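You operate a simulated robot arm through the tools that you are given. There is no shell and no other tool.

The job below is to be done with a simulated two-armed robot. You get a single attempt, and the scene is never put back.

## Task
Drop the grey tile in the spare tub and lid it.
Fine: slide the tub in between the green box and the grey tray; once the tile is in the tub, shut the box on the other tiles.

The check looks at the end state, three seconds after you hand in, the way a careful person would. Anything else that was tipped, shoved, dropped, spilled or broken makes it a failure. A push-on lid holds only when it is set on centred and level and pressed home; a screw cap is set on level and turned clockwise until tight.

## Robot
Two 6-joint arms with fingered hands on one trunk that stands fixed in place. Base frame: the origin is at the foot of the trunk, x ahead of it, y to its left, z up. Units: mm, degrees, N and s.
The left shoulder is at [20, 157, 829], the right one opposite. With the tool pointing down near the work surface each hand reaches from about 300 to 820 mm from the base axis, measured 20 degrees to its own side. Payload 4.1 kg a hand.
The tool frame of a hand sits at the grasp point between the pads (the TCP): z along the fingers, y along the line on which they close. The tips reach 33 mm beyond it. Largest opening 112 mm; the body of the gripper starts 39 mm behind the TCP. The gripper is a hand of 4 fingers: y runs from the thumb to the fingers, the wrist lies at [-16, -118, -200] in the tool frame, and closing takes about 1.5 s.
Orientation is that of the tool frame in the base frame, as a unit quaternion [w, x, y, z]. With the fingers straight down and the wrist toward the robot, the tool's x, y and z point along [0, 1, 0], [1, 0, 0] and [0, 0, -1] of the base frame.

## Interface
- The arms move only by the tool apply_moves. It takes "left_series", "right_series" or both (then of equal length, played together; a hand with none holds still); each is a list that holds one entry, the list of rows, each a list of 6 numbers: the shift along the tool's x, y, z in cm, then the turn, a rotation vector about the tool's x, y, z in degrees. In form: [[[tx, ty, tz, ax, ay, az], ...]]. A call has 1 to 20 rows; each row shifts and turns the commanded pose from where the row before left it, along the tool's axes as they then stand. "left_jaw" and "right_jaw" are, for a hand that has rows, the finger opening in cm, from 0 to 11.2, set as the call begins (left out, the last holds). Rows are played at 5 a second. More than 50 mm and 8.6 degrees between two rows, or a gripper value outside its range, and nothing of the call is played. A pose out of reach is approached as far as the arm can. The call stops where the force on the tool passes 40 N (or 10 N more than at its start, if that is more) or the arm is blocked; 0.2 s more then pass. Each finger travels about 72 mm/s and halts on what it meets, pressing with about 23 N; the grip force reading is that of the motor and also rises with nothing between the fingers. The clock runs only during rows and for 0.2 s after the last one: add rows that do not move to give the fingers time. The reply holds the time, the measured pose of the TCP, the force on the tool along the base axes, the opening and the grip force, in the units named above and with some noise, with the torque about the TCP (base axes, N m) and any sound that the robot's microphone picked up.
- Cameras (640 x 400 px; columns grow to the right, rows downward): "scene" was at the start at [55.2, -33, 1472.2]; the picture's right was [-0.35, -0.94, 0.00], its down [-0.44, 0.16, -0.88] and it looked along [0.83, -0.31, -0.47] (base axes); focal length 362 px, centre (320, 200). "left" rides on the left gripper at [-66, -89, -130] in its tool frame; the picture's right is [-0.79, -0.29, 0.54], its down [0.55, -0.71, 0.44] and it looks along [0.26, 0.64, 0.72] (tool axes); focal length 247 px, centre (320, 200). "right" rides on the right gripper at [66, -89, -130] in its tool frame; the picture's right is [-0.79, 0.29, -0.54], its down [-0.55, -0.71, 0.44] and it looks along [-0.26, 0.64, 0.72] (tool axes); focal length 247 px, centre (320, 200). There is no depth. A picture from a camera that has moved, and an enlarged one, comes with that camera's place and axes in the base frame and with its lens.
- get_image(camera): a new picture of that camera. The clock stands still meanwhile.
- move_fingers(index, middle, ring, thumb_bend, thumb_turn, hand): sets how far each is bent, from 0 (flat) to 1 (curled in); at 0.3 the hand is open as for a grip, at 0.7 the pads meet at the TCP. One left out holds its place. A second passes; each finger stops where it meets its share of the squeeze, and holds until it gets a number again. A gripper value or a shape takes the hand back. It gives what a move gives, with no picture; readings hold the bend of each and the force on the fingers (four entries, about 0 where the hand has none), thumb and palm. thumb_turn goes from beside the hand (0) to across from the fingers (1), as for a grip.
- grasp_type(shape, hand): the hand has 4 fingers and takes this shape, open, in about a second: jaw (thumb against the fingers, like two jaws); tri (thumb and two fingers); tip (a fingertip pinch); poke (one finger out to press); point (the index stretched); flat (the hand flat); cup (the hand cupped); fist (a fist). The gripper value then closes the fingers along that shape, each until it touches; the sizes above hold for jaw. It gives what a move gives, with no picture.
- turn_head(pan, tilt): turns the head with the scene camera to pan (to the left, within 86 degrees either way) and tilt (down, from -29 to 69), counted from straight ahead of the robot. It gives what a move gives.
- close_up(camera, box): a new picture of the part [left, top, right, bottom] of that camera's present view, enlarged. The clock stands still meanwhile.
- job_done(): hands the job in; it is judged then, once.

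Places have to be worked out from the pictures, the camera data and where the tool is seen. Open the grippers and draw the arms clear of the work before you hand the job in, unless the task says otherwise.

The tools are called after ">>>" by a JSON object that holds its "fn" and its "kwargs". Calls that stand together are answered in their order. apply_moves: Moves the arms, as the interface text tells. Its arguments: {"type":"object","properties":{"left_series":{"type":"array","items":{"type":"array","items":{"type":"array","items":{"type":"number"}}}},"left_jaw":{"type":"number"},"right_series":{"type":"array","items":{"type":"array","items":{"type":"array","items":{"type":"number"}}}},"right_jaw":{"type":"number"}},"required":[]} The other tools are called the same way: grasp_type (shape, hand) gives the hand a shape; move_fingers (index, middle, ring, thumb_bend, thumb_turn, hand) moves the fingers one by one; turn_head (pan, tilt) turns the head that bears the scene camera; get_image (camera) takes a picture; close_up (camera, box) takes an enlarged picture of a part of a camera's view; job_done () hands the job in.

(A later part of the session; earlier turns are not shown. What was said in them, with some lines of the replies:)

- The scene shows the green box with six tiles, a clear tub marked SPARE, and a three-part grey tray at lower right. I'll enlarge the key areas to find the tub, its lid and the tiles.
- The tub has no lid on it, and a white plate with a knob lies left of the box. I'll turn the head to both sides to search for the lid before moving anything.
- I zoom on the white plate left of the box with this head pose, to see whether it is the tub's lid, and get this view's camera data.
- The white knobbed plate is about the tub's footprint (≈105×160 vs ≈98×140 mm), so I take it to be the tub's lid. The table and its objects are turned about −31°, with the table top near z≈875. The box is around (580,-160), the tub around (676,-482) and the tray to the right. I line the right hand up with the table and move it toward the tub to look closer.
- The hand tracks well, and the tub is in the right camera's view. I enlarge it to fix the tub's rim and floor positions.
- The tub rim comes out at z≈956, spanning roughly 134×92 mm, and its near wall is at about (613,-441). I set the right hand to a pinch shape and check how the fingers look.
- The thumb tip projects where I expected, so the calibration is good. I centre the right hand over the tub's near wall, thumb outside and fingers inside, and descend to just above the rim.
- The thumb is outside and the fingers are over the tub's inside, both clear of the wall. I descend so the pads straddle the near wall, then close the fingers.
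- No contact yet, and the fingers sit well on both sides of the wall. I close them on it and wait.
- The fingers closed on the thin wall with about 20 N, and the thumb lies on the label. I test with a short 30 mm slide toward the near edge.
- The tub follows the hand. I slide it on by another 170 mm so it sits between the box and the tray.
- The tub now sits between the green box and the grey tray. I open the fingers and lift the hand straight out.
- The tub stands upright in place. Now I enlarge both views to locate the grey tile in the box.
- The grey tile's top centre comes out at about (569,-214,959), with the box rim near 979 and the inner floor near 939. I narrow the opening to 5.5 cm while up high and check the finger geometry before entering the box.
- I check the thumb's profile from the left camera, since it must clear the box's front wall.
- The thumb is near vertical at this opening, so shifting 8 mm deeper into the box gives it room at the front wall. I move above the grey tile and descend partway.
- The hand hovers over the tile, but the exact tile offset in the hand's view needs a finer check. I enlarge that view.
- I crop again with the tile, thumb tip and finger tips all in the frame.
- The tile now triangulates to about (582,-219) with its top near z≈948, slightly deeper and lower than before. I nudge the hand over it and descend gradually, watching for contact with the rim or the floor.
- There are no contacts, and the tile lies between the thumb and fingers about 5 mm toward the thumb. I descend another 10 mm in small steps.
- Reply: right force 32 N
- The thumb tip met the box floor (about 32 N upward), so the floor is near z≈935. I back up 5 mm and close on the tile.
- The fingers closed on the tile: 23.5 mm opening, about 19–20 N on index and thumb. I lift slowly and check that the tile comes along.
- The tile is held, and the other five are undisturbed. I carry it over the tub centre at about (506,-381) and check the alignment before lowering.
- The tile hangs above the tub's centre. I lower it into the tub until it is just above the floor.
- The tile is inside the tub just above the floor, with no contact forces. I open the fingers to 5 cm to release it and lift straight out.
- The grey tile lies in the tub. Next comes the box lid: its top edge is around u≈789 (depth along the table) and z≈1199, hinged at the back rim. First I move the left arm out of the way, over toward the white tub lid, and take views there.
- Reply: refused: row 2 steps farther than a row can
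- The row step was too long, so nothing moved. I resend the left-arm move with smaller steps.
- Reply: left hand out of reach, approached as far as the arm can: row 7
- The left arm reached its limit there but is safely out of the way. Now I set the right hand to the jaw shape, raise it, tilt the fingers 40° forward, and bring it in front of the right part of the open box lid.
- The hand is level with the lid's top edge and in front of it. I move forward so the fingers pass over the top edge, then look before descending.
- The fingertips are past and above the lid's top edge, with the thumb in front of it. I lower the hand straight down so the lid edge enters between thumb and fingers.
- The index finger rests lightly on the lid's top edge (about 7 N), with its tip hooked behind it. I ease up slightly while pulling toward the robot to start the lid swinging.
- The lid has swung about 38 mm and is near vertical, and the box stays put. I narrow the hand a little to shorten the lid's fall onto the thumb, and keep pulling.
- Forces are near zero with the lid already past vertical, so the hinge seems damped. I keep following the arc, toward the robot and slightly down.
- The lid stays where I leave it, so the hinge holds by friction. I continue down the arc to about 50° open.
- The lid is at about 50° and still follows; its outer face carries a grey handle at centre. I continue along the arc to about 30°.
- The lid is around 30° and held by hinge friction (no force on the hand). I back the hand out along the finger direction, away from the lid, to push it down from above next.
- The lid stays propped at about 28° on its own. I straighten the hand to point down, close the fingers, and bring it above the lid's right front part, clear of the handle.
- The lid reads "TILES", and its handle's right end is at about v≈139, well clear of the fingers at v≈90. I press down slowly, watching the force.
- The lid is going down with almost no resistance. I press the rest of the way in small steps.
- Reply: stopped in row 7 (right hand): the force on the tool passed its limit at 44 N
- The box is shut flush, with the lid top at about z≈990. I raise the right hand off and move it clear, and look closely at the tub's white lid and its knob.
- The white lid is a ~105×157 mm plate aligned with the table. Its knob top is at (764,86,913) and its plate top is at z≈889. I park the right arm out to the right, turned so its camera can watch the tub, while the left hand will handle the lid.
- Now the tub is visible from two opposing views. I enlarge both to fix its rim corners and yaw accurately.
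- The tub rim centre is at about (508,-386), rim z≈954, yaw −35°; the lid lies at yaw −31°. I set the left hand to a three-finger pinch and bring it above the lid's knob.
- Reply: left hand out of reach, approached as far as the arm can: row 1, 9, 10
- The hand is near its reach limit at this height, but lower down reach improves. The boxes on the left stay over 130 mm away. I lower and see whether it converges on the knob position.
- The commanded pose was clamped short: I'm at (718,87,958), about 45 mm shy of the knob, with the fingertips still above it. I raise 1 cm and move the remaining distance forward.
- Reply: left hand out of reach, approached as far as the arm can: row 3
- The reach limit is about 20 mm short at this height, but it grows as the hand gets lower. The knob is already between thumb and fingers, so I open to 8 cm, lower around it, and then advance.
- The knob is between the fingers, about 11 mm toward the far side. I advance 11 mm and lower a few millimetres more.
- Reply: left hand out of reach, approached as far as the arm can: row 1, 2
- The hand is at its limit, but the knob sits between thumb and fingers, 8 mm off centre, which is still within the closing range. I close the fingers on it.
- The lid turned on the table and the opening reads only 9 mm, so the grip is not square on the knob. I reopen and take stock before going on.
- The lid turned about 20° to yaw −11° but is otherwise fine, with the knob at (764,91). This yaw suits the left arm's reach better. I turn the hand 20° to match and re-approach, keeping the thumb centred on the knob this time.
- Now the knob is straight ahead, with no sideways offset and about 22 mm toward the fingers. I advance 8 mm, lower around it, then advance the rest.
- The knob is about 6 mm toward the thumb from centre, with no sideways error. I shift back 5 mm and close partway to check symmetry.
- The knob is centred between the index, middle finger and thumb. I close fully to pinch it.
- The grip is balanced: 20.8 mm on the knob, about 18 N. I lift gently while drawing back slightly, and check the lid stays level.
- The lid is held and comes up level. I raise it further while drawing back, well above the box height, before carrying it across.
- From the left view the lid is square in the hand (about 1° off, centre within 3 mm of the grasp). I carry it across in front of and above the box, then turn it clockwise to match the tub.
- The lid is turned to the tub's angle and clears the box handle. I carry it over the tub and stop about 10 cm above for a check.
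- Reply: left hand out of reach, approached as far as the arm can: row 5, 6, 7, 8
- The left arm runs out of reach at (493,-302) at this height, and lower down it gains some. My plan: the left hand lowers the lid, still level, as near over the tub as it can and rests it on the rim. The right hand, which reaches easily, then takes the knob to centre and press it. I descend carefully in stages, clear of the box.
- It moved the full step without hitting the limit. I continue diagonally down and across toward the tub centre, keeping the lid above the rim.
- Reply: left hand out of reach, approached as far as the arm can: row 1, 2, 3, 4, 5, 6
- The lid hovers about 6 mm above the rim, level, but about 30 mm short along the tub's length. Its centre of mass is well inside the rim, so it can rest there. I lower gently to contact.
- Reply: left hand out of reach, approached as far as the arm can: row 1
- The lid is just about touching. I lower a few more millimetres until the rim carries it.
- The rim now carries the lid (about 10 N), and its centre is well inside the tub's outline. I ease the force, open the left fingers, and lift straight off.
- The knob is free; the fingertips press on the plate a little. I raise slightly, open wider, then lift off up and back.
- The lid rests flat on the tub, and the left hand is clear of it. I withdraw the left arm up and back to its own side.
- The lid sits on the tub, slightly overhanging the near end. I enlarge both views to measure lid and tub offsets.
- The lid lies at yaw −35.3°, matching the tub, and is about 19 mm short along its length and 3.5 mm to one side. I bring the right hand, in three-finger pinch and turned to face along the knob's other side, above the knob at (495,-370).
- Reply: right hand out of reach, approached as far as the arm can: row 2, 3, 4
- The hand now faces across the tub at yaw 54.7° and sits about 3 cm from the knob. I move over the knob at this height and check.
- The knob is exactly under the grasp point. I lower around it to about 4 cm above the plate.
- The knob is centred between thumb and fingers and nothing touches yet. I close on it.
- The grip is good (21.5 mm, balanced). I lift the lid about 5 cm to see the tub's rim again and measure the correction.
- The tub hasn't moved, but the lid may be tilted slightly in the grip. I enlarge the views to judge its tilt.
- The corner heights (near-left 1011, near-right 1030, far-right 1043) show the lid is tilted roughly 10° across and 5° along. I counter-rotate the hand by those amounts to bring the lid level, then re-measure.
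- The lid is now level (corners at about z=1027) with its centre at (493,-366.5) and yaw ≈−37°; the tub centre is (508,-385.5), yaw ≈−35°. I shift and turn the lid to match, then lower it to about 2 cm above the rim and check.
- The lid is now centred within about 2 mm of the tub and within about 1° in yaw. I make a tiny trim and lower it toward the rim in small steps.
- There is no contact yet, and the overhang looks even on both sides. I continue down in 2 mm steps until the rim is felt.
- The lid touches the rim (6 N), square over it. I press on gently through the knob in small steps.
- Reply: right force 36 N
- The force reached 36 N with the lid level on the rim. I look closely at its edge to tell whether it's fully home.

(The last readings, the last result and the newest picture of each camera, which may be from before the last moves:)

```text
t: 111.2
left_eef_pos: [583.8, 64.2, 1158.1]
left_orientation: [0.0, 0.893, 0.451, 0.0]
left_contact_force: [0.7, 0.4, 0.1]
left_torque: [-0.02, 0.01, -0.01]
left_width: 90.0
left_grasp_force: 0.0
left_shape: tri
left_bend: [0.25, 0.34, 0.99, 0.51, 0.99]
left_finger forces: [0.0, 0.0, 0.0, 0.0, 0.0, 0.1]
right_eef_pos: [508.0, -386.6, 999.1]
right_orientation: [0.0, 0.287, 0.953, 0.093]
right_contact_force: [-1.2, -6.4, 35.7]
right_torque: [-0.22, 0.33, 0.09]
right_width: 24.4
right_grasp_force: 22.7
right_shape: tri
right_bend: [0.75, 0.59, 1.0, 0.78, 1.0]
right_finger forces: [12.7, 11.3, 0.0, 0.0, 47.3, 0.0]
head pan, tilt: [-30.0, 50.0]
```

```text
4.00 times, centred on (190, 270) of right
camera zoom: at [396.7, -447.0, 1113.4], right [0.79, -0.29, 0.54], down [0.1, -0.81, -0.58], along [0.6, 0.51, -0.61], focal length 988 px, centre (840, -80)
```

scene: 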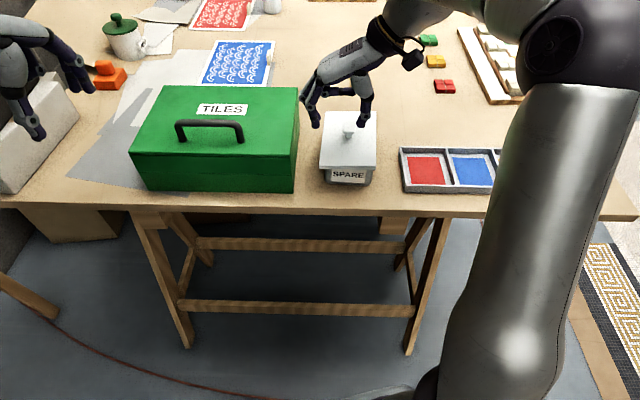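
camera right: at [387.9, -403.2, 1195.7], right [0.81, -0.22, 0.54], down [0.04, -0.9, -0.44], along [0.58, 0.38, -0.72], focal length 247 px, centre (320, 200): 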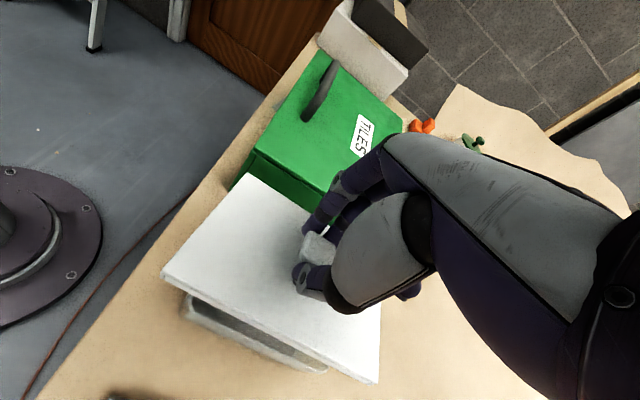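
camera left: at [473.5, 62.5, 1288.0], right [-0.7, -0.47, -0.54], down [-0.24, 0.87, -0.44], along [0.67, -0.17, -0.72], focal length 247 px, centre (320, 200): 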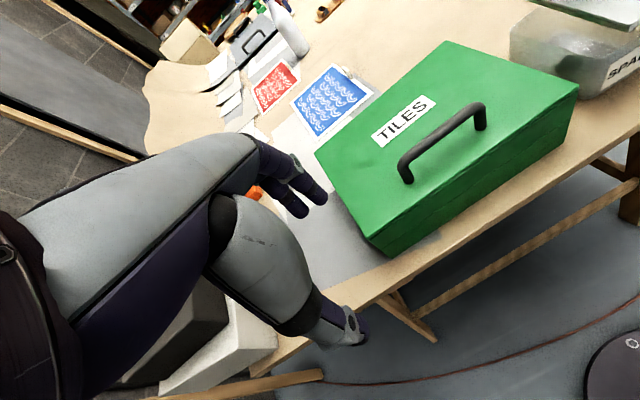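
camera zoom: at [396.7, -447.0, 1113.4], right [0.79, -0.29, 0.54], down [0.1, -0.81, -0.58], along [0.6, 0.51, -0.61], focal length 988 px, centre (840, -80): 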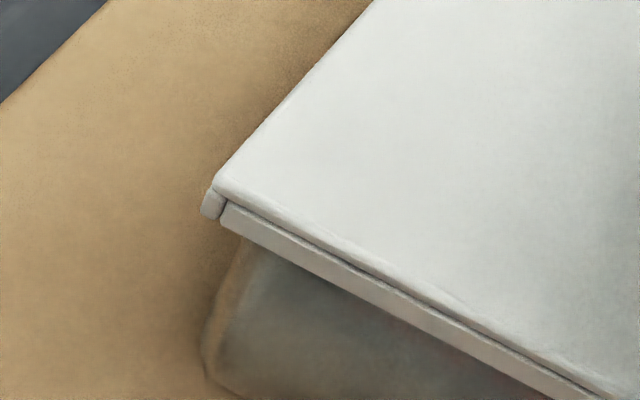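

The lid is a thin plate with a skirt that must slip over the rim; it's square and level but may not be fully home. I'll relax the force, release the knob, and then press straight down on the knob with a closed, vertical hand.

>>> {"fn": "apply_moves", "kwargs": {"right_series": [[[0.015, 0.035, -0.2, 0, 0, 0], [0, 0, 0, 0, 0, 0]]]}}

>>> {"fn": "apply_moves", "kwargs": {"right_series": [[[0, 0, 0, 0, 0, 0], [0, 0, 0, 0, 0, 0], [0, 0, 0, 0, 0, 0], [0, 0, 0, 0, 0, 0], [0, 0, 0, 0, 0, 0], [0, 0, -1, 0, 0, 0], [0, 0, -2, 0, 0, 0], [0, 0, -3, 0, 0, 0], [0, 0, 0, 0, 0, 0]]], "right_jaw": 6.5}}

>>> {"fn": "close_up", "kwargs": {"camera": "scene", "box": [300, 60, 420, 200]}}

>>> {"fn": "get_image", "kwargs": {"camera": "right"}}

>>> {"fn": "close_up", "kwargs": {"camera": "left", "box": [490, 0, 640, 110]}}

```text
t: 111.8
left_eef_pos: [583.1, 63.9, 1157.7]
left_orientation: [0.001, 0.893, 0.451, 0.0]
left_contact_force: [-0.4, -1.2, -0.3]
left_torque: [-0.01, 0.03, 0.0]
left_width: 89.8
left_grasp_force: 0.1
left_shape: tri
left_bend: [0.25, 0.34, 0.99, 0.51, 0.99]
left_finger forces: [0.1, 0.0, 0.0, 0.0, 0.1, 0.0]
right_eef_pos: [507.5, -387.8, 997.9]
right_orientation: [-0.003, 0.286, 0.954, 0.093]
right_contact_force: [-1.9, -6.1, 26.9]
right_torque: [-0.15, 0.24, 0.09]
right_width: 24.1
right_grasp_force: 23.6
right_shape: tri
right_bend: [0.75, 0.59, 1.0, 0.78, 1.0]
right_finger forces: [11.8, 10.3, 0.0, 0.1, 41.0, 0.0]
head pan, tilt: [-30.0, 50.0]
```

```text
t: 113.8
left_eef_pos: [583.3, 62.7, 1156.9]
left_orientation: [0.0, 0.893, 0.451, 0.0]
left_contact_force: [-0.5, 1.3, 0.4]
left_torque: [-0.01, 0.01, -0.02]
left_width: 89.9
left_grasp_force: 0.0
left_shape: tri
left_bend: [0.25, 0.34, 0.99, 0.51, 0.99]
left_finger forces: [0.0, 0.1, 0.0, 0.0, 0.0, 0.0]
right_eef_pos: [505.2, -397.2, 1057.7]
right_orientation: [-0.005, 0.286, 0.954, 0.091]
right_contact_force: [-0.3, -0.2, 0.3]
right_torque: [0.03, 0.02, 0.02]
right_width: 64.5
right_grasp_force: 0.0
right_shape: tri
right_bend: [0.76, 0.41, 0.99, 0.66, 1.0]
right_finger forces: [0.1, 0.0, 0.1, 0.1, 0.1, 0.0]
head pan, tilt: [-30.0, 50.0]
```

```text
2.86 times, centred on (360, 130) of scene
camera zoom: at [36.4, -39.9, 1440.0], right [-0.5, -0.87, 0.0], down [-0.66, 0.38, -0.64], along [0.56, -0.32, -0.77], focal length 1034 px, centre (206, 400)
```

zoom: 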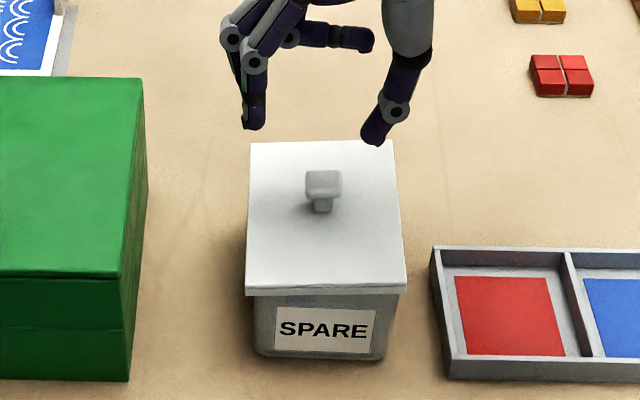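

```text
taken
camera right: at [395.0, -456.8, 1172.5], right [0.79, -0.29, 0.53], down [0.09, -0.81, -0.58], along [0.6, 0.51, -0.61], focal length 247 px, centre (320, 200)
```

right: 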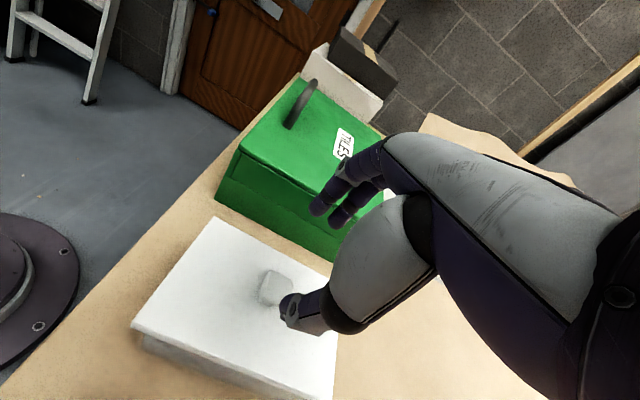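

```text
3.64 times, centred on (565, 55) of left
camera zoom: at [473.5, 62.5, 1288.0], right [-0.7, -0.47, -0.54], down [-0.24, 0.87, -0.44], along [0.67, -0.17, -0.72], focal length 898 px, centre (-571, 727)
```

zoom: 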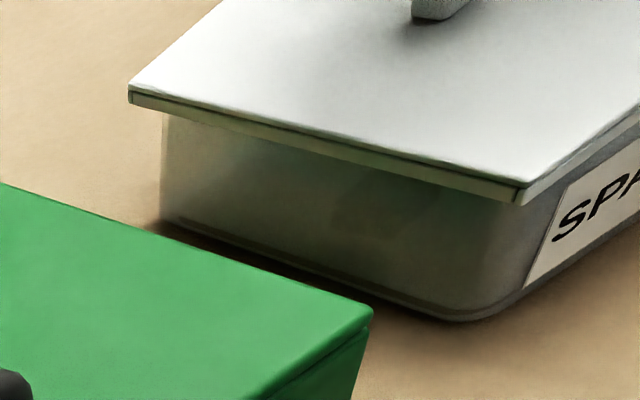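

Releasing the knob dragged tub and lid together about 23 mm toward the tray; they're still between box and tray, upright, and the lid stayed square on the tub. I straighten the hand to vertical, close it, and take fresh measurements before pressing.

>>> {"fn": "apply_moves", "kwargs": {"right_series": [[[0, 0, -2, 5, -1.75, 0], [0, 0, -1, 4.8, -1.75, 0], [0, 0, 0, 0, 0, 0], [0, 0, 0, 0, 0, 0], [0, 0, 0, 0, 0, 0], [0, 0, 0, 0, 0, 0]]], "right_jaw": 0}}

>>> {"fn": "get_image", "kwargs": {"camera": "right"}}

>>> {"fn": "close_up", "kwargs": {"camera": "scene", "box": [310, 90, 410, 200]}}

```text
t: 115.2
left_eef_pos: [582.4, 61.1, 1157.8]
left_orientation: [-0.001, 0.892, 0.451, 0.0]
left_contact_force: [-0.2, 0.0, -0.1]
left_torque: [0.01, -0.01, -0.02]
left_width: 89.5
left_grasp_force: 0.1
left_shape: tri
left_bend: [0.25, 0.34, 0.99, 0.51, 0.99]
left_finger forces: [0.0, 0.1, 0.1, 0.0, 0.0, 0.0]
right_eef_pos: [503.4, -402.3, 1086.4]
right_orientation: [0.001, 0.287, 0.958, 0.002]
right_contact_force: [1.1, 0.4, 0.1]
right_torque: [0.02, 0.0, 0.04]
right_width: 0.1
right_grasp_force: 22.6
right_shape: tri
right_bend: [0.7, 0.7, 1.0, 0.48, 1.0]
right_finger forces: [0.0, 0.0, 0.1, 0.0, 0.1, 0.0]
head pan, tilt: [-30.0, 50.0]
```

```text
taken
camera right: at [399.0, -439.7, 1215.9], right [0.82, -0.2, 0.54], down [0.07, -0.9, -0.44], along [0.57, 0.4, -0.72], focal length 247 px, centre (320, 200)
```

right: 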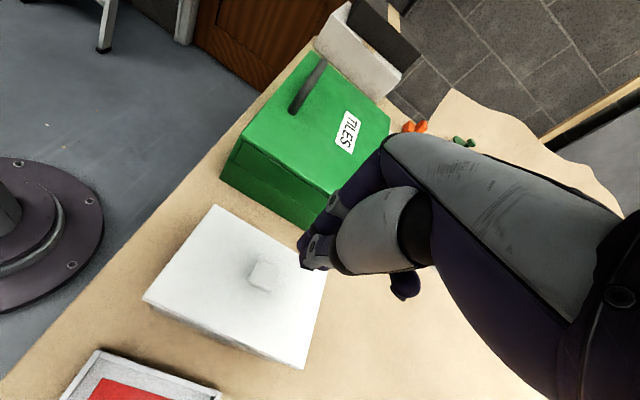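

```text
3.64 times, centred on (360, 145) of scene
camera zoom: at [36.4, -39.9, 1440.0], right [-0.5, -0.87, 0.0], down [-0.66, 0.38, -0.64], along [0.56, -0.32, -0.77], focal length 1315 px, centre (174, 400)
```

zoom: 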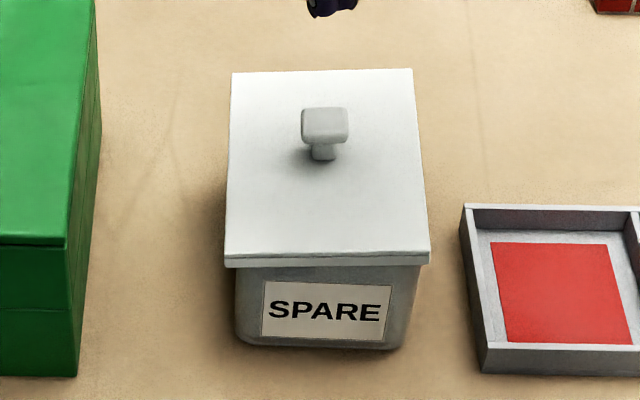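

Comparing lid and tub: the lid's right side is about 5 mm high. Its right skirt sits on top of the rim because the lid is about 2 mm too far left. I'll nudge the knob slightly to the right with closed fingers so the skirt drops over. First I position the fingers to the left of the knob.

>>> {"fn": "apply_moves", "kwargs": {"right_series": [[[0.4, 1.8, 0, 0, 0, 0], [0, 1.9, 2, 0, 0, 0], [0, 0, 3, 0, 0, 0], [0, 0, 2.5, 0, 0, 0], [0, 0, 0, 0, 0, 0]]]}}

>>> {"fn": "close_up", "kwargs": {"camera": "scene", "box": [310, 90, 410, 200]}}

>>> {"fn": "close_up", "kwargs": {"camera": "right", "box": [120, 150, 400, 400]}}

```text
t: 116.4
left_eef_pos: [584.4, 63.3, 1157.3]
left_orientation: [-0.001, 0.893, 0.451, 0.0]
left_contact_force: [0.3, 0.8, 0.6]
left_torque: [-0.03, 0.01, 0.01]
left_width: 89.8
left_grasp_force: 0.0
left_shape: tri
left_bend: [0.25, 0.34, 0.99, 0.51, 0.99]
left_finger forces: [0.0, 0.1, 0.0, 0.0, 0.0, 0.0]
right_eef_pos: [521.8, -368.6, 1009.3]
right_orientation: [0.001, 0.288, 0.958, 0.003]
right_contact_force: [-0.5, 0.3, -0.1]
right_torque: [-0.01, 0.01, 0.01]
right_width: 0.1
right_grasp_force: 23.5
right_shape: tri
right_bend: [0.7, 0.7, 1.0, 0.48, 1.0]
right_finger forces: [0.0, 0.1, 0.0, 0.0, 0.1, 0.0]
head pan, tilt: [-30.0, 50.0]
```

```text
3.64 times, centred on (360, 145) of scene
camera zoom: at [36.3, -39.9, 1440.0], right [-0.5, -0.87, 0.0], down [-0.66, 0.38, -0.64], along [0.56, -0.32, -0.77], focal length 1315 px, centre (174, 400)
```

zoom: 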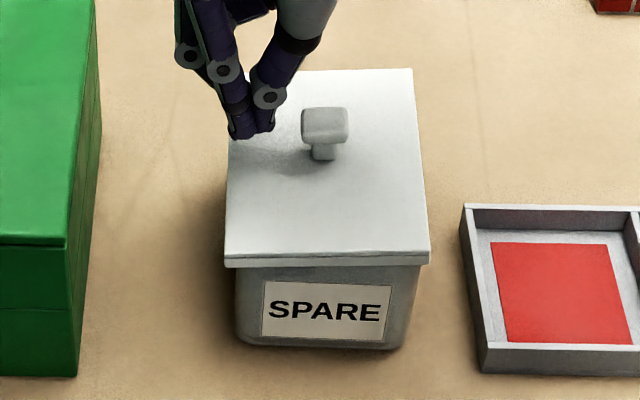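

```text
1.60 times, centred on (260, 275) of right
camera zoom: at [416.0, -406.1, 1139.1], right [0.82, -0.2, 0.54], down [0.07, -0.9, -0.44], along [0.57, 0.4, -0.72], focal length 395 px, centre (416, 80)
```

zoom: 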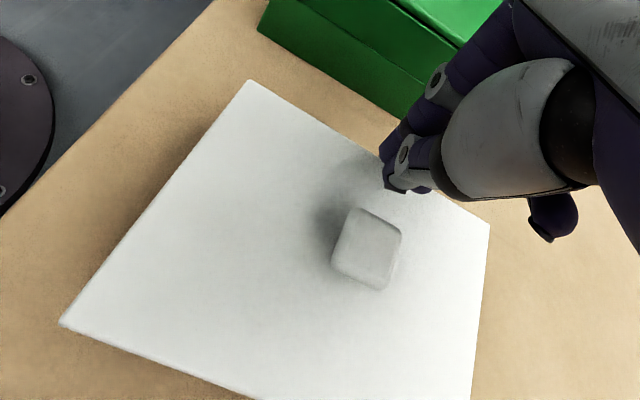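

The closed fingers are about 14 mm left of the knob, level with its cap. I move right slowly until contact, watching the side force.

>>> {"fn": "apply_moves", "kwargs": {"right_series": [[[0, -0.6, 0.2, 0, 0, 0], [0, -0.5, 0, 0, 0, 0], [0, -0.2, 0, 0, 0, 0], [0, -0.1, 0, 0, 0, 0], [0, 0, 0, 0, 0, 0]]]}}

>>> {"fn": "close_up", "kwargs": {"camera": "scene", "box": [310, 90, 410, 200]}}

>>> {"fn": "close_up", "kwargs": {"camera": "right", "box": [120, 150, 400, 400]}}

```text
t: 117.6
left_eef_pos: [583.5, 62.8, 1158.6]
left_orientation: [0.0, 0.893, 0.451, 0.0]
left_contact_force: [0.0, -0.2, -0.1]
left_torque: [0.0, 0.0, 0.0]
left_width: 89.8
left_grasp_force: 0.0
left_shape: tri
left_bend: [0.25, 0.34, 0.99, 0.51, 0.99]
left_finger forces: [0.0, 0.1, 0.1, 0.1, 0.0, 0.1]
right_eef_pos: [514.9, -381.3, 1008.4]
right_orientation: [0.002, 0.287, 0.958, 0.002]
right_contact_force: [-0.1, 0.1, 0.0]
right_torque: [-0.01, 0.01, 0.0]
right_width: 0.0
right_grasp_force: 22.7
right_shape: tri
right_bend: [0.7, 0.7, 1.0, 0.48, 1.0]
right_finger forces: [0.0, 0.0, 0.0, 0.0, 0.0, 0.1]
head pan, tilt: [-30.0, 50.0]
```

```text
3.64 times, centred on (360, 145) of scene
camera zoom: at [36.4, -39.9, 1440.0], right [-0.5, -0.87, 0.0], down [-0.66, 0.38, -0.64], along [0.56, -0.32, -0.77], focal length 1315 px, centre (174, 400)
```

zoom: 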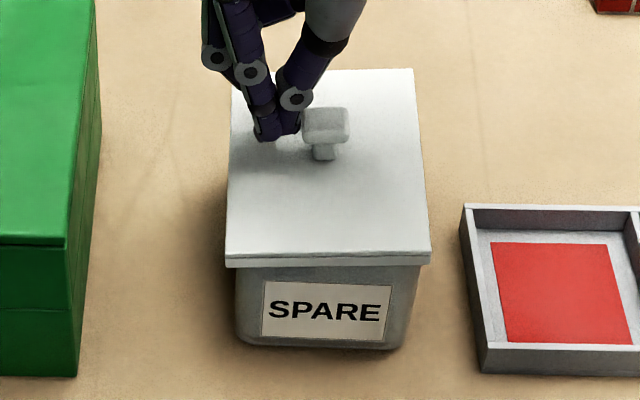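

```text
1.60 times, centred on (260, 275) of right
camera zoom: at [409.1, -418.4, 1137.8], right [0.82, -0.2, 0.54], down [0.07, -0.9, -0.44], along [0.57, 0.4, -0.72], focal length 395 px, centre (416, 80)
```

zoom: 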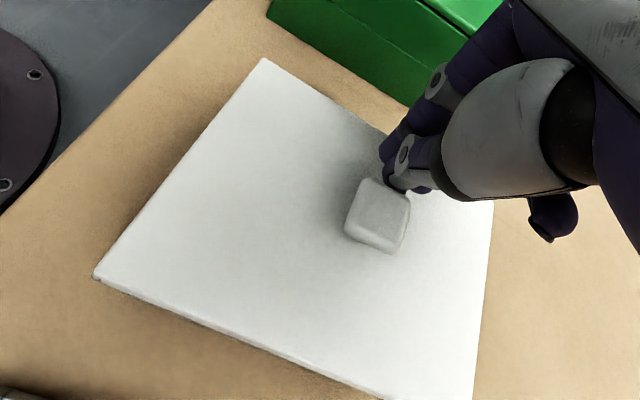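

The fingers are just about touching the knob. I push another 3 mm in 1 mm steps.

>>> {"fn": "apply_moves", "kwargs": {"right_series": [[[0, -0.1, 0, 0, 0, 0], [0, -0.1, 0, 0, 0, 0], [0, -0.1, 0, 0, 0, 0], [0, 0, 0, 0, 0, 0]]]}}

>>> {"fn": "close_up", "kwargs": {"camera": "scene", "box": [310, 90, 410, 200]}}

```text
t: 118.6
left_eef_pos: [584.4, 63.5, 1159.3]
left_orientation: [-0.001, 0.893, 0.451, 0.0]
left_contact_force: [0.4, 0.3, -0.3]
left_torque: [0.0, 0.01, 0.0]
left_width: 89.9
left_grasp_force: 0.1
left_shape: tri
left_bend: [0.25, 0.34, 0.99, 0.51, 0.99]
left_finger forces: [0.1, 0.0, 0.0, 0.0, 0.0, 0.0]
right_eef_pos: [513.4, -383.2, 1007.8]
right_orientation: [0.001, 0.287, 0.958, 0.003]
right_contact_force: [0.2, 0.6, -0.5]
right_torque: [0.02, 0.0, -0.04]
right_width: 0.0
right_grasp_force: 22.8
right_shape: tri
right_bend: [0.7, 0.7, 1.0, 0.48, 1.0]
right_finger forces: [0.1, 0.1, 0.0, 0.0, 0.0, 0.1]
head pan, tilt: [-30.0, 50.0]
```

```text
3.64 times, centred on (360, 145) of scene
camera zoom: at [36.4, -39.9, 1440.0], right [-0.5, -0.87, 0.0], down [-0.66, 0.38, -0.64], along [0.56, -0.32, -0.77], focal length 1315 px, centre (174, 400)
```

zoom: 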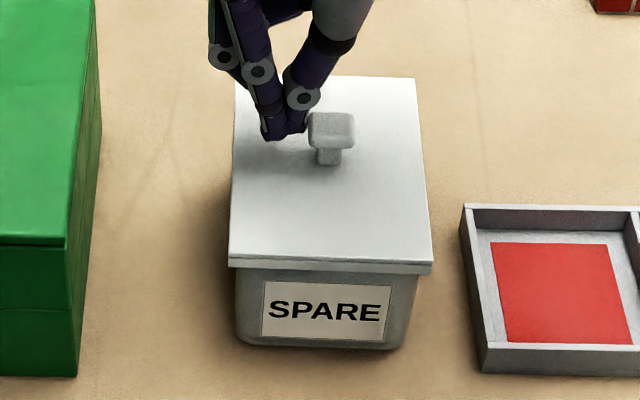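

The lid's right side dropped into place: its near edge now runs parallel to the tub's, while the tub didn't move. I lift the fingers clear and go over the knob to press down centrally.

>>> {"fn": "apply_moves", "kwargs": {"right_series": [[[0, 0.8, 0, 0, 0, 0], [0, 0, -2.5, 0, 0, 0], [0, 0, -2.5, 0, 0, 0], [0.1, -1.8, 0, 0, 0, 0], [0.1, -1.75, 0, 0, 0, 0], [0, 0, 0, 0, 0, 0]]]}}

>>> {"fn": "get_image", "kwargs": {"camera": "right"}}

>>> {"fn": "close_up", "kwargs": {"camera": "scene", "box": [310, 90, 410, 200]}}

>>> {"fn": "close_up", "kwargs": {"camera": "left", "box": [490, 0, 640, 110]}}

```text
t: 120.0
left_eef_pos: [584.3, 61.1, 1157.2]
left_orientation: [0.0, 0.893, 0.451, 0.0]
left_contact_force: [-0.1, 0.1, -0.4]
left_torque: [0.02, 0.01, 0.04]
left_width: 89.9
left_grasp_force: 0.2
left_shape: tri
left_bend: [0.25, 0.34, 0.99, 0.51, 0.99]
left_finger forces: [0.0, 0.0, 0.0, 0.0, 0.0, 0.1]
right_eef_pos: [494.6, -405.3, 1057.4]
right_orientation: [0.002, 0.287, 0.958, 0.002]
right_contact_force: [-0.1, -0.4, 0.6]
right_torque: [0.0, 0.01, -0.01]
right_width: 0.0
right_grasp_force: 23.4
right_shape: tri
right_bend: [0.7, 0.7, 1.0, 0.48, 1.0]
right_finger forces: [0.0, 0.0, 0.0, 0.1, 0.0, 0.0]
head pan, tilt: [-30.0, 50.0]
```

```text
taken
camera right: at [389.2, -443.0, 1187.5], right [0.82, -0.2, 0.54], down [0.07, -0.9, -0.44], along [0.57, 0.4, -0.72], focal length 247 px, centre (320, 200)
```

right: 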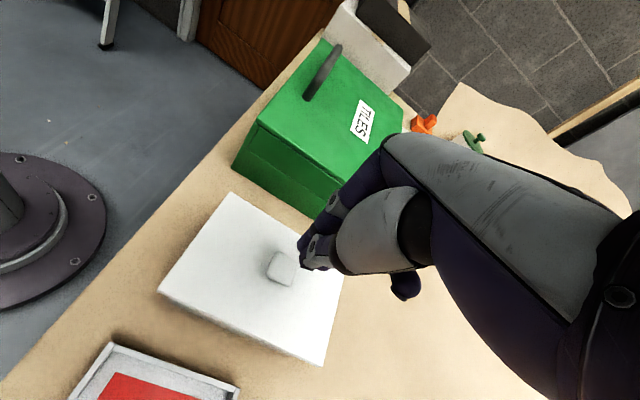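

```text
3.64 times, centred on (360, 145) of scene
camera zoom: at [36.4, -39.9, 1440.0], right [-0.5, -0.87, 0.0], down [-0.66, 0.38, -0.64], along [0.56, -0.32, -0.77], focal length 1315 px, centre (174, 400)
```

zoom: 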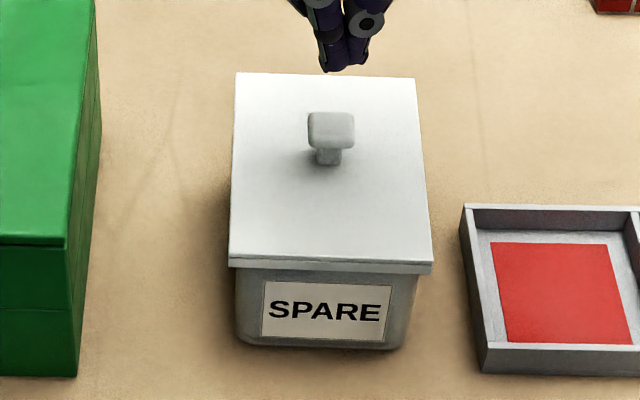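

```text
3.64 times, centred on (565, 55) of left
camera zoom: at [473.5, 62.5, 1288.0], right [-0.7, -0.47, -0.54], down [-0.24, 0.87, -0.44], along [0.67, -0.17, -0.72], focal length 898 px, centre (-571, 727)
```

zoom: 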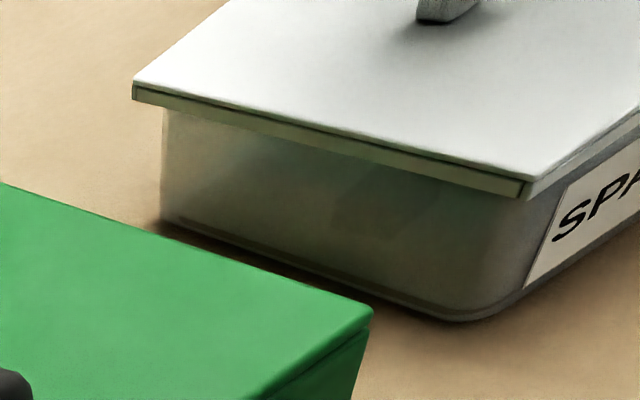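

The right-near corner came down by about 7 mm and the lid now looks level. The knob is directly beneath the closed fingertips, so I lower and press straight down on it.

>>> {"fn": "apply_moves", "kwargs": {"right_series": [[[0, 0, 1.5, 0, 0, 0], [0, 0, 1.2, 0, 0, 0], [0, 0, 0.5, 0, 0, 0], [0, 0, 0.3, 0, 0, 0], [0, 0, 0.2, 0, 0, 0], [0, 0, 0.2, 0, 0, 0], [0, 0, 0.2, 0, 0, 0], [0, 0, 0.2, 0, 0, 0], [0, 0, 0.2, 0, 0, 0], [0, 0, 0.2, 0, 0, 0], [0, 0, 0.2, 0, 0, 0], [0, 0, 0, 0, 0, 0]]]}}

>>> {"fn": "close_up", "kwargs": {"camera": "scene", "box": [310, 90, 410, 200]}}

>>> {"fn": "close_up", "kwargs": {"camera": "left", "box": [490, 0, 640, 110]}}

```text
t: 122.0
left_eef_pos: [583.5, 63.5, 1158.4]
left_orientation: [0.001, 0.893, 0.451, 0.0]
left_contact_force: [0.3, 0.6, 0.7]
left_torque: [0.0, 0.0, -0.02]
left_width: 90.0
left_grasp_force: 0.1
left_shape: tri
left_bend: [0.25, 0.34, 0.99, 0.51, 0.99]
left_finger forces: [0.0, 0.1, 0.0, 0.0, 0.0, 0.1]
right_eef_pos: [496.3, -405.1, 1018.9]
right_orientation: [0.006, 0.289, 0.957, 0.003]
right_contact_force: [-2.7, -0.4, 8.4]
right_torque: [0.03, 0.13, -0.02]
right_width: 0.0
right_grasp_force: 23.0
right_shape: tri
right_bend: [0.7, 0.7, 1.0, 0.48, 1.0]
right_finger forces: [0.1, 0.0, 0.0, 0.1, 0.0, 0.0]
head pan, tilt: [-30.0, 50.0]
heard: snap
stopped in row 10 (right hand): the force on the tool passed its limit at 44 N (the readings are from after the stop); the commanded pose is now the measured one
```

```text
3.64 times, centred on (360, 145) of scene
camera zoom: at [36.0, -39.6, 1440.0], right [-0.5, -0.87, 0.0], down [-0.66, 0.38, -0.64], along [0.56, -0.32, -0.77], focal length 1315 px, centre (174, 400)
```

zoom: 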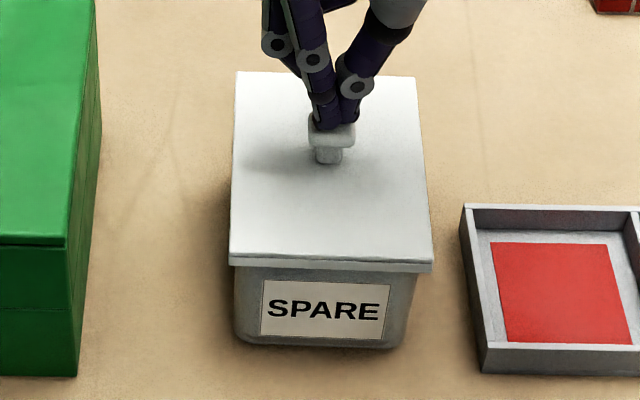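

```text
3.64 times, centred on (565, 55) of left
camera zoom: at [473.1, 62.8, 1288.1], right [-0.7, -0.47, -0.54], down [-0.24, 0.87, -0.44], along [0.67, -0.17, -0.72], focal length 898 px, centre (-571, 727)
```

zoom: 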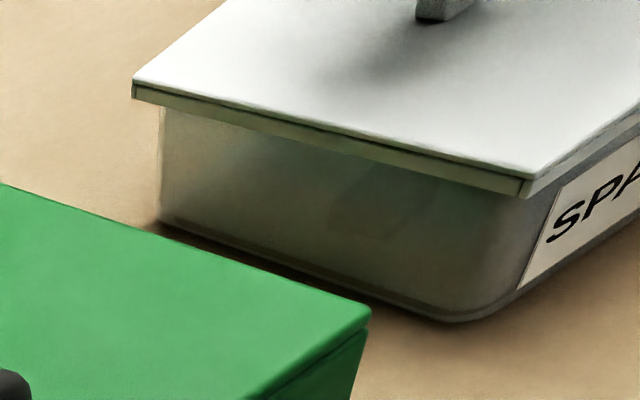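

A snap was heard at the press, so the lid is home. I lift the right hand straight up off the knob.

>>> {"fn": "apply_moves", "kwargs": {"right_series": [[[0, 0, -1, 0, 0, 0], [0, 0, -3, 0, 0, 0], [0, 0, -4, 0, 0, 0], [0, 0, -4, 0, 0, 0], [0, 0, -4, 0, 0, 0], [0, 0, 0, 0, 0, 0]]]}}

>>> {"fn": "get_image", "kwargs": {"camera": "scene"}}

>>> {"fn": "get_image", "kwargs": {"camera": "right"}}

```text
t: 123.4
left_eef_pos: [584.2, 63.4, 1157.3]
left_orientation: [0.0, 0.893, 0.451, 0.0]
left_contact_force: [0.4, 0.4, 0.0]
left_torque: [0.01, -0.02, 0.02]
left_width: 89.5
left_grasp_force: 0.1
left_shape: tri
left_bend: [0.25, 0.34, 0.99, 0.51, 0.99]
left_finger forces: [0.0, 0.0, 0.0, 0.1, 0.0, 0.1]
right_eef_pos: [493.7, -407.5, 1177.2]
right_orientation: [0.004, 0.288, 0.958, 0.004]
right_contact_force: [-0.5, -0.4, -0.5]
right_torque: [0.0, 0.01, -0.01]
right_width: 0.1
right_grasp_force: 23.2
right_shape: tri
right_bend: [0.7, 0.7, 1.0, 0.48, 1.0]
right_finger forces: [0.0, 0.1, 0.0, 0.0, 0.0, 0.1]
head pan, tilt: [-30.0, 50.0]
```

```text
taken
```

scene: 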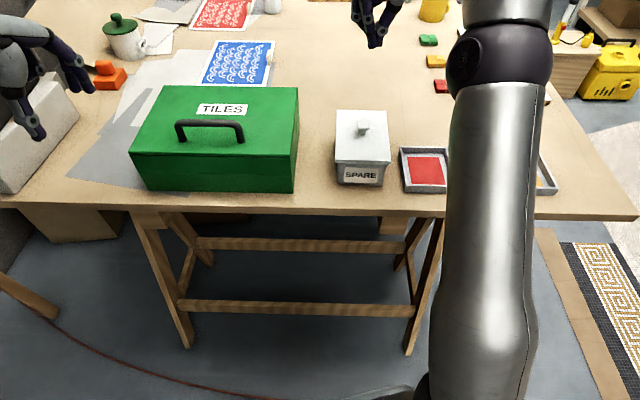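

```text
taken
camera right: at [387.5, -445.4, 1305.9], right [0.81, -0.2, 0.55], down [0.07, -0.9, -0.44], along [0.58, 0.4, -0.71], focal length 247 px, centre (320, 200)
```

right: 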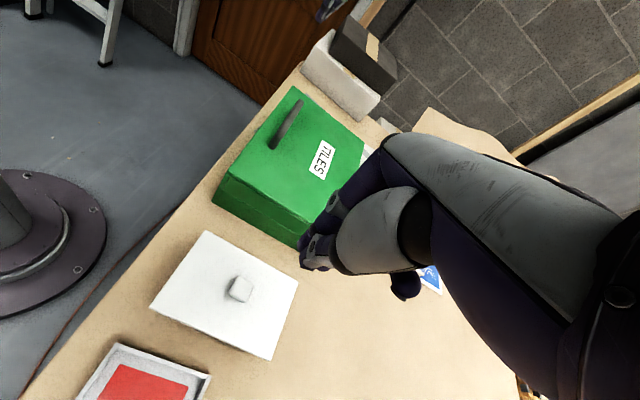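

The box is shut, and the tub is lidded and standing between box and tray. I draw both arms back clear of the work and open the hands.

>>> {"fn": "apply_moves", "kwargs": {"left_series": [[[0, -2, -1, 0, 0, 0], [0, -3, -1, 0, 0, 0], [0, -3, -1, 0, 0, 0], [0, -3, -1, 0, 0, 0], [0, -3, -1, 0, 0, 0], [0, -3, -1, 0, 0, 0], [0, -3, -1, 0, 0, 0], [0, 0, 0, 0, 0, 0], [0, 0, 0, 0, 0, 0], [0, 0, 0, 0, 0, 0]]], "right_series": [[[0, 0, -1, 0, 0, 7.3], [0, 0, -1, 0, 0, 7.3], [0, 0, -1, 0, 0, 7.3], [-1.26, -4, 0, 0, 0, 0], [-1.26, -4, 0, 0, 0, 0], [-1.26, -4, 0, 0, 0, 0], [-1.26, -4, 0, 0, 0, 0], [-1.26, -4, 0, 0, 0, 0], [-1.26, -4, 0, 0, 0, 0], [0, 0, 0, 0, 0, 0]]]}}

>>> {"fn": "get_image", "kwargs": {"camera": "scene"}}

>>> {"fn": "get_image", "kwargs": {"camera": "right"}}

```text
t: 125.6
left_eef_pos: [423.4, 184.3, 1227.0]
left_orientation: [0.0, 0.892, 0.451, 0.0]
left_contact_force: [-0.3, 0.0, 0.6]
left_torque: [0.0, 0.0, 0.02]
left_width: 89.8
left_grasp_force: 0.0
left_shape: tri
left_bend: [0.25, 0.34, 0.99, 0.51, 0.99]
left_finger forces: [0.0, 0.0, 0.1, 0.0, 0.0, 0.1]
right_eef_pos: [328.5, -592.4, 1190.5]
right_orientation: [0.005, 0.465, 0.885, 0.004]
right_contact_force: [0.2, -0.1, 1.0]
right_torque: [0.01, -0.01, -0.03]
right_width: 0.1
right_grasp_force: 22.9
right_shape: tri
right_bend: [0.7, 0.7, 1.0, 0.48, 1.0]
right_finger forces: [0.0, 0.1, 0.0, 0.1, 0.0, 0.0]
right hand out of reach, approached as far as the arm can: row 8, 9
head pan, tilt: [-30.0, 50.0]
```

```text
taken
```

scene: 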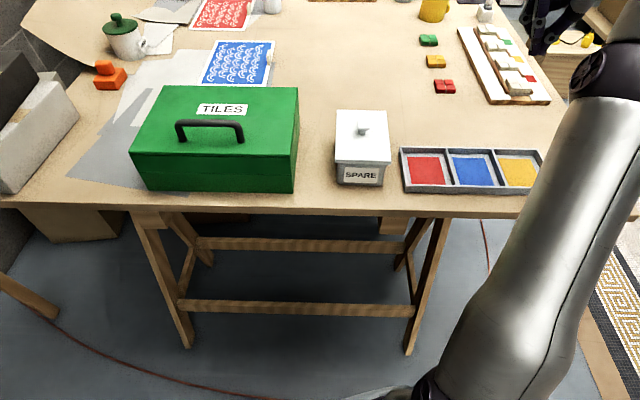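

```text
taken
camera right: at [216.3, -588.3, 1319.2], right [0.68, -0.49, 0.55], down [-0.27, -0.86, -0.44], along [0.68, 0.15, -0.71], focal length 247 px, centre (320, 200)
```

right: 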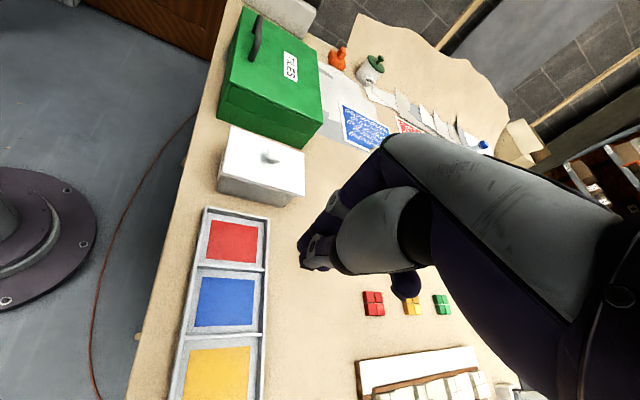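

Both arms are clear, and all objects stand as intended. I open both hands and take a final close look at the tub lid and the box.

>>> {"fn": "grasp_type", "kwargs": {"hand": "right", "shape": "jaw"}}

>>> {"fn": "grasp_type", "kwargs": {"hand": "left", "shape": "jaw"}}

>>> {"fn": "close_up", "kwargs": {"camera": "scene", "box": [120, 70, 420, 210]}}

>>> {"fn": "close_up", "kwargs": {"camera": "right", "box": [195, 90, 325, 230]}}

>>> {"fn": "close_up", "kwargs": {"camera": "scene", "box": [320, 95, 420, 200]}}

```text
t: 126.5
left_eef_pos: [423.6, 183.5, 1227.4]
left_orientation: [0.0, 0.893, 0.45, 0.0]
left_contact_force: [0.8, 0.9, -0.7]
left_torque: [0.03, -0.03, 0.0]
left_width: 89.8
left_grasp_force: 0.1
left_shape: tri
left_bend: [0.25, 0.34, 0.99, 0.51, 0.99]
left_finger forces: [0.0, 0.0, 0.0, 0.1, 0.0, 0.0]
right_eef_pos: [329.9, -592.6, 1189.8]
right_orientation: [0.005, 0.466, 0.885, 0.005]
right_contact_force: [0.2, -0.6, 0.1]
right_torque: [-0.04, -0.01, 0.01]
right_width: 111.6
right_grasp_force: 0.0
right_shape: jaw
right_bend: [0.3, 0.3, 0.3, 0.3, 0.98]
right_finger forces: [0.1, 0.0, 0.0, 0.0, 0.0, 0.0]
head pan, tilt: [-30.0, 50.0]
```

```text
t: 127.4
left_eef_pos: [422.0, 184.3, 1227.5]
left_orientation: [-0.001, 0.892, 0.451, 0.0]
left_contact_force: [0.2, 0.2, -0.5]
left_torque: [0.01, 0.01, 0.0]
left_width: 112.0
left_grasp_force: 0.1
left_shape: jaw
left_bend: [0.3, 0.3, 0.3, 0.3, 0.98]
left_finger forces: [0.1, 0.1, 0.0, 0.0, 0.0, 0.0]
right_eef_pos: [330.3, -591.2, 1190.9]
right_orientation: [0.005, 0.466, 0.885, 0.004]
right_contact_force: [0.9, 0.2, -0.1]
right_torque: [-0.01, 0.02, -0.02]
right_width: 111.5
right_grasp_force: 0.1
right_shape: jaw
right_bend: [0.3, 0.3, 0.3, 0.3, 0.98]
right_finger forces: [0.0, 0.0, 0.0, 0.0, 0.0, 0.0]
head pan, tilt: [-30.0, 50.0]
```

```text
2.13 times, centred on (270, 140) of scene
camera zoom: at [36.4, -39.9, 1440.0], right [-0.5, -0.87, 0.0], down [-0.66, 0.38, -0.64], along [0.56, -0.32, -0.77], focal length 772 px, centre (427, 328)
```

zoom: 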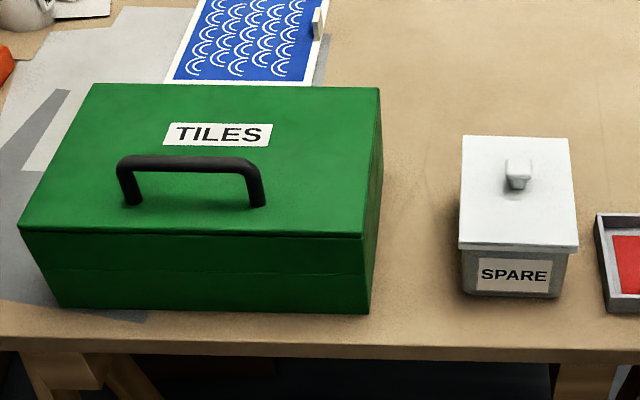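

```text
2.86 times, centred on (260, 160) of right
camera zoom: at [216.5, -588.2, 1319.3], right [0.68, -0.49, 0.55], down [-0.27, -0.86, -0.44], along [0.68, 0.15, -0.71], focal length 706 px, centre (491, 314)
```

zoom: 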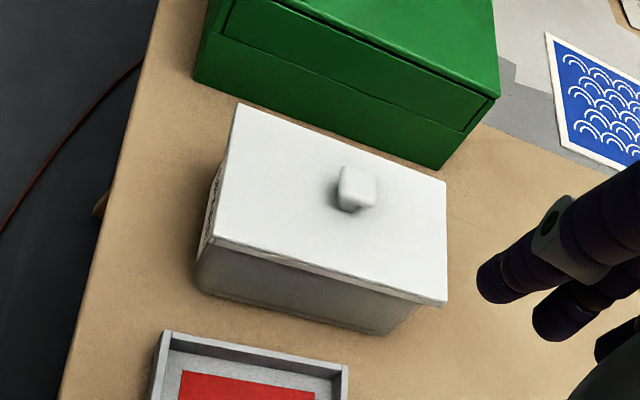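

```text
3.81 times, centred on (370, 148) of scene
camera zoom: at [36.4, -39.9, 1440.0], right [-0.5, -0.87, 0.0], down [-0.66, 0.38, -0.64], along [0.56, -0.32, -0.77], focal length 1378 px, centre (130, 400)
```

zoom: 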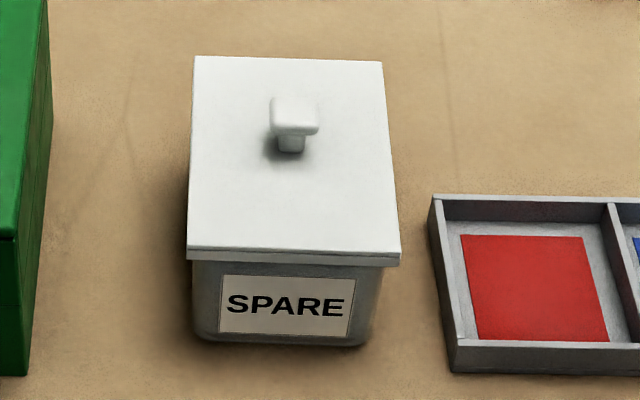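

The lid is snapped on level and centred with the grey tile inside. The box is closed flush on the other tiles, the tub stands between the box and the tray, nothing else has moved, and both arms are open and clear. I hand the job in.

>>> {"fn": "job_done", "kwargs": {}}

```text
The job is handed in.
```

The grey tile is in the spare tub with its lid pressed on, and the box is shut flush on the other five tiles. I've handed the job in. I heard a snap when I pressed the tub lid down, and in the last pictures it looks level and centred.

- **Tub position:** it stands upright between the green box and the grey tray, but not in the middle. Letting go of the lid's knob dragged the tub about 2 cm toward the tray, leaving roughly 2 to 3 cm on that side. It isn't touching the tray.
- **Lid:** the left hand couldn't reach far enough to place it squarely, so it set the lid down on the rim and the right hand finished the job. It first seated crooked, and I nudged it straight before pressing it down.
- **Everything else:** I saw nothing else knocked or moved. Both hands are open and drawn clear of the work.
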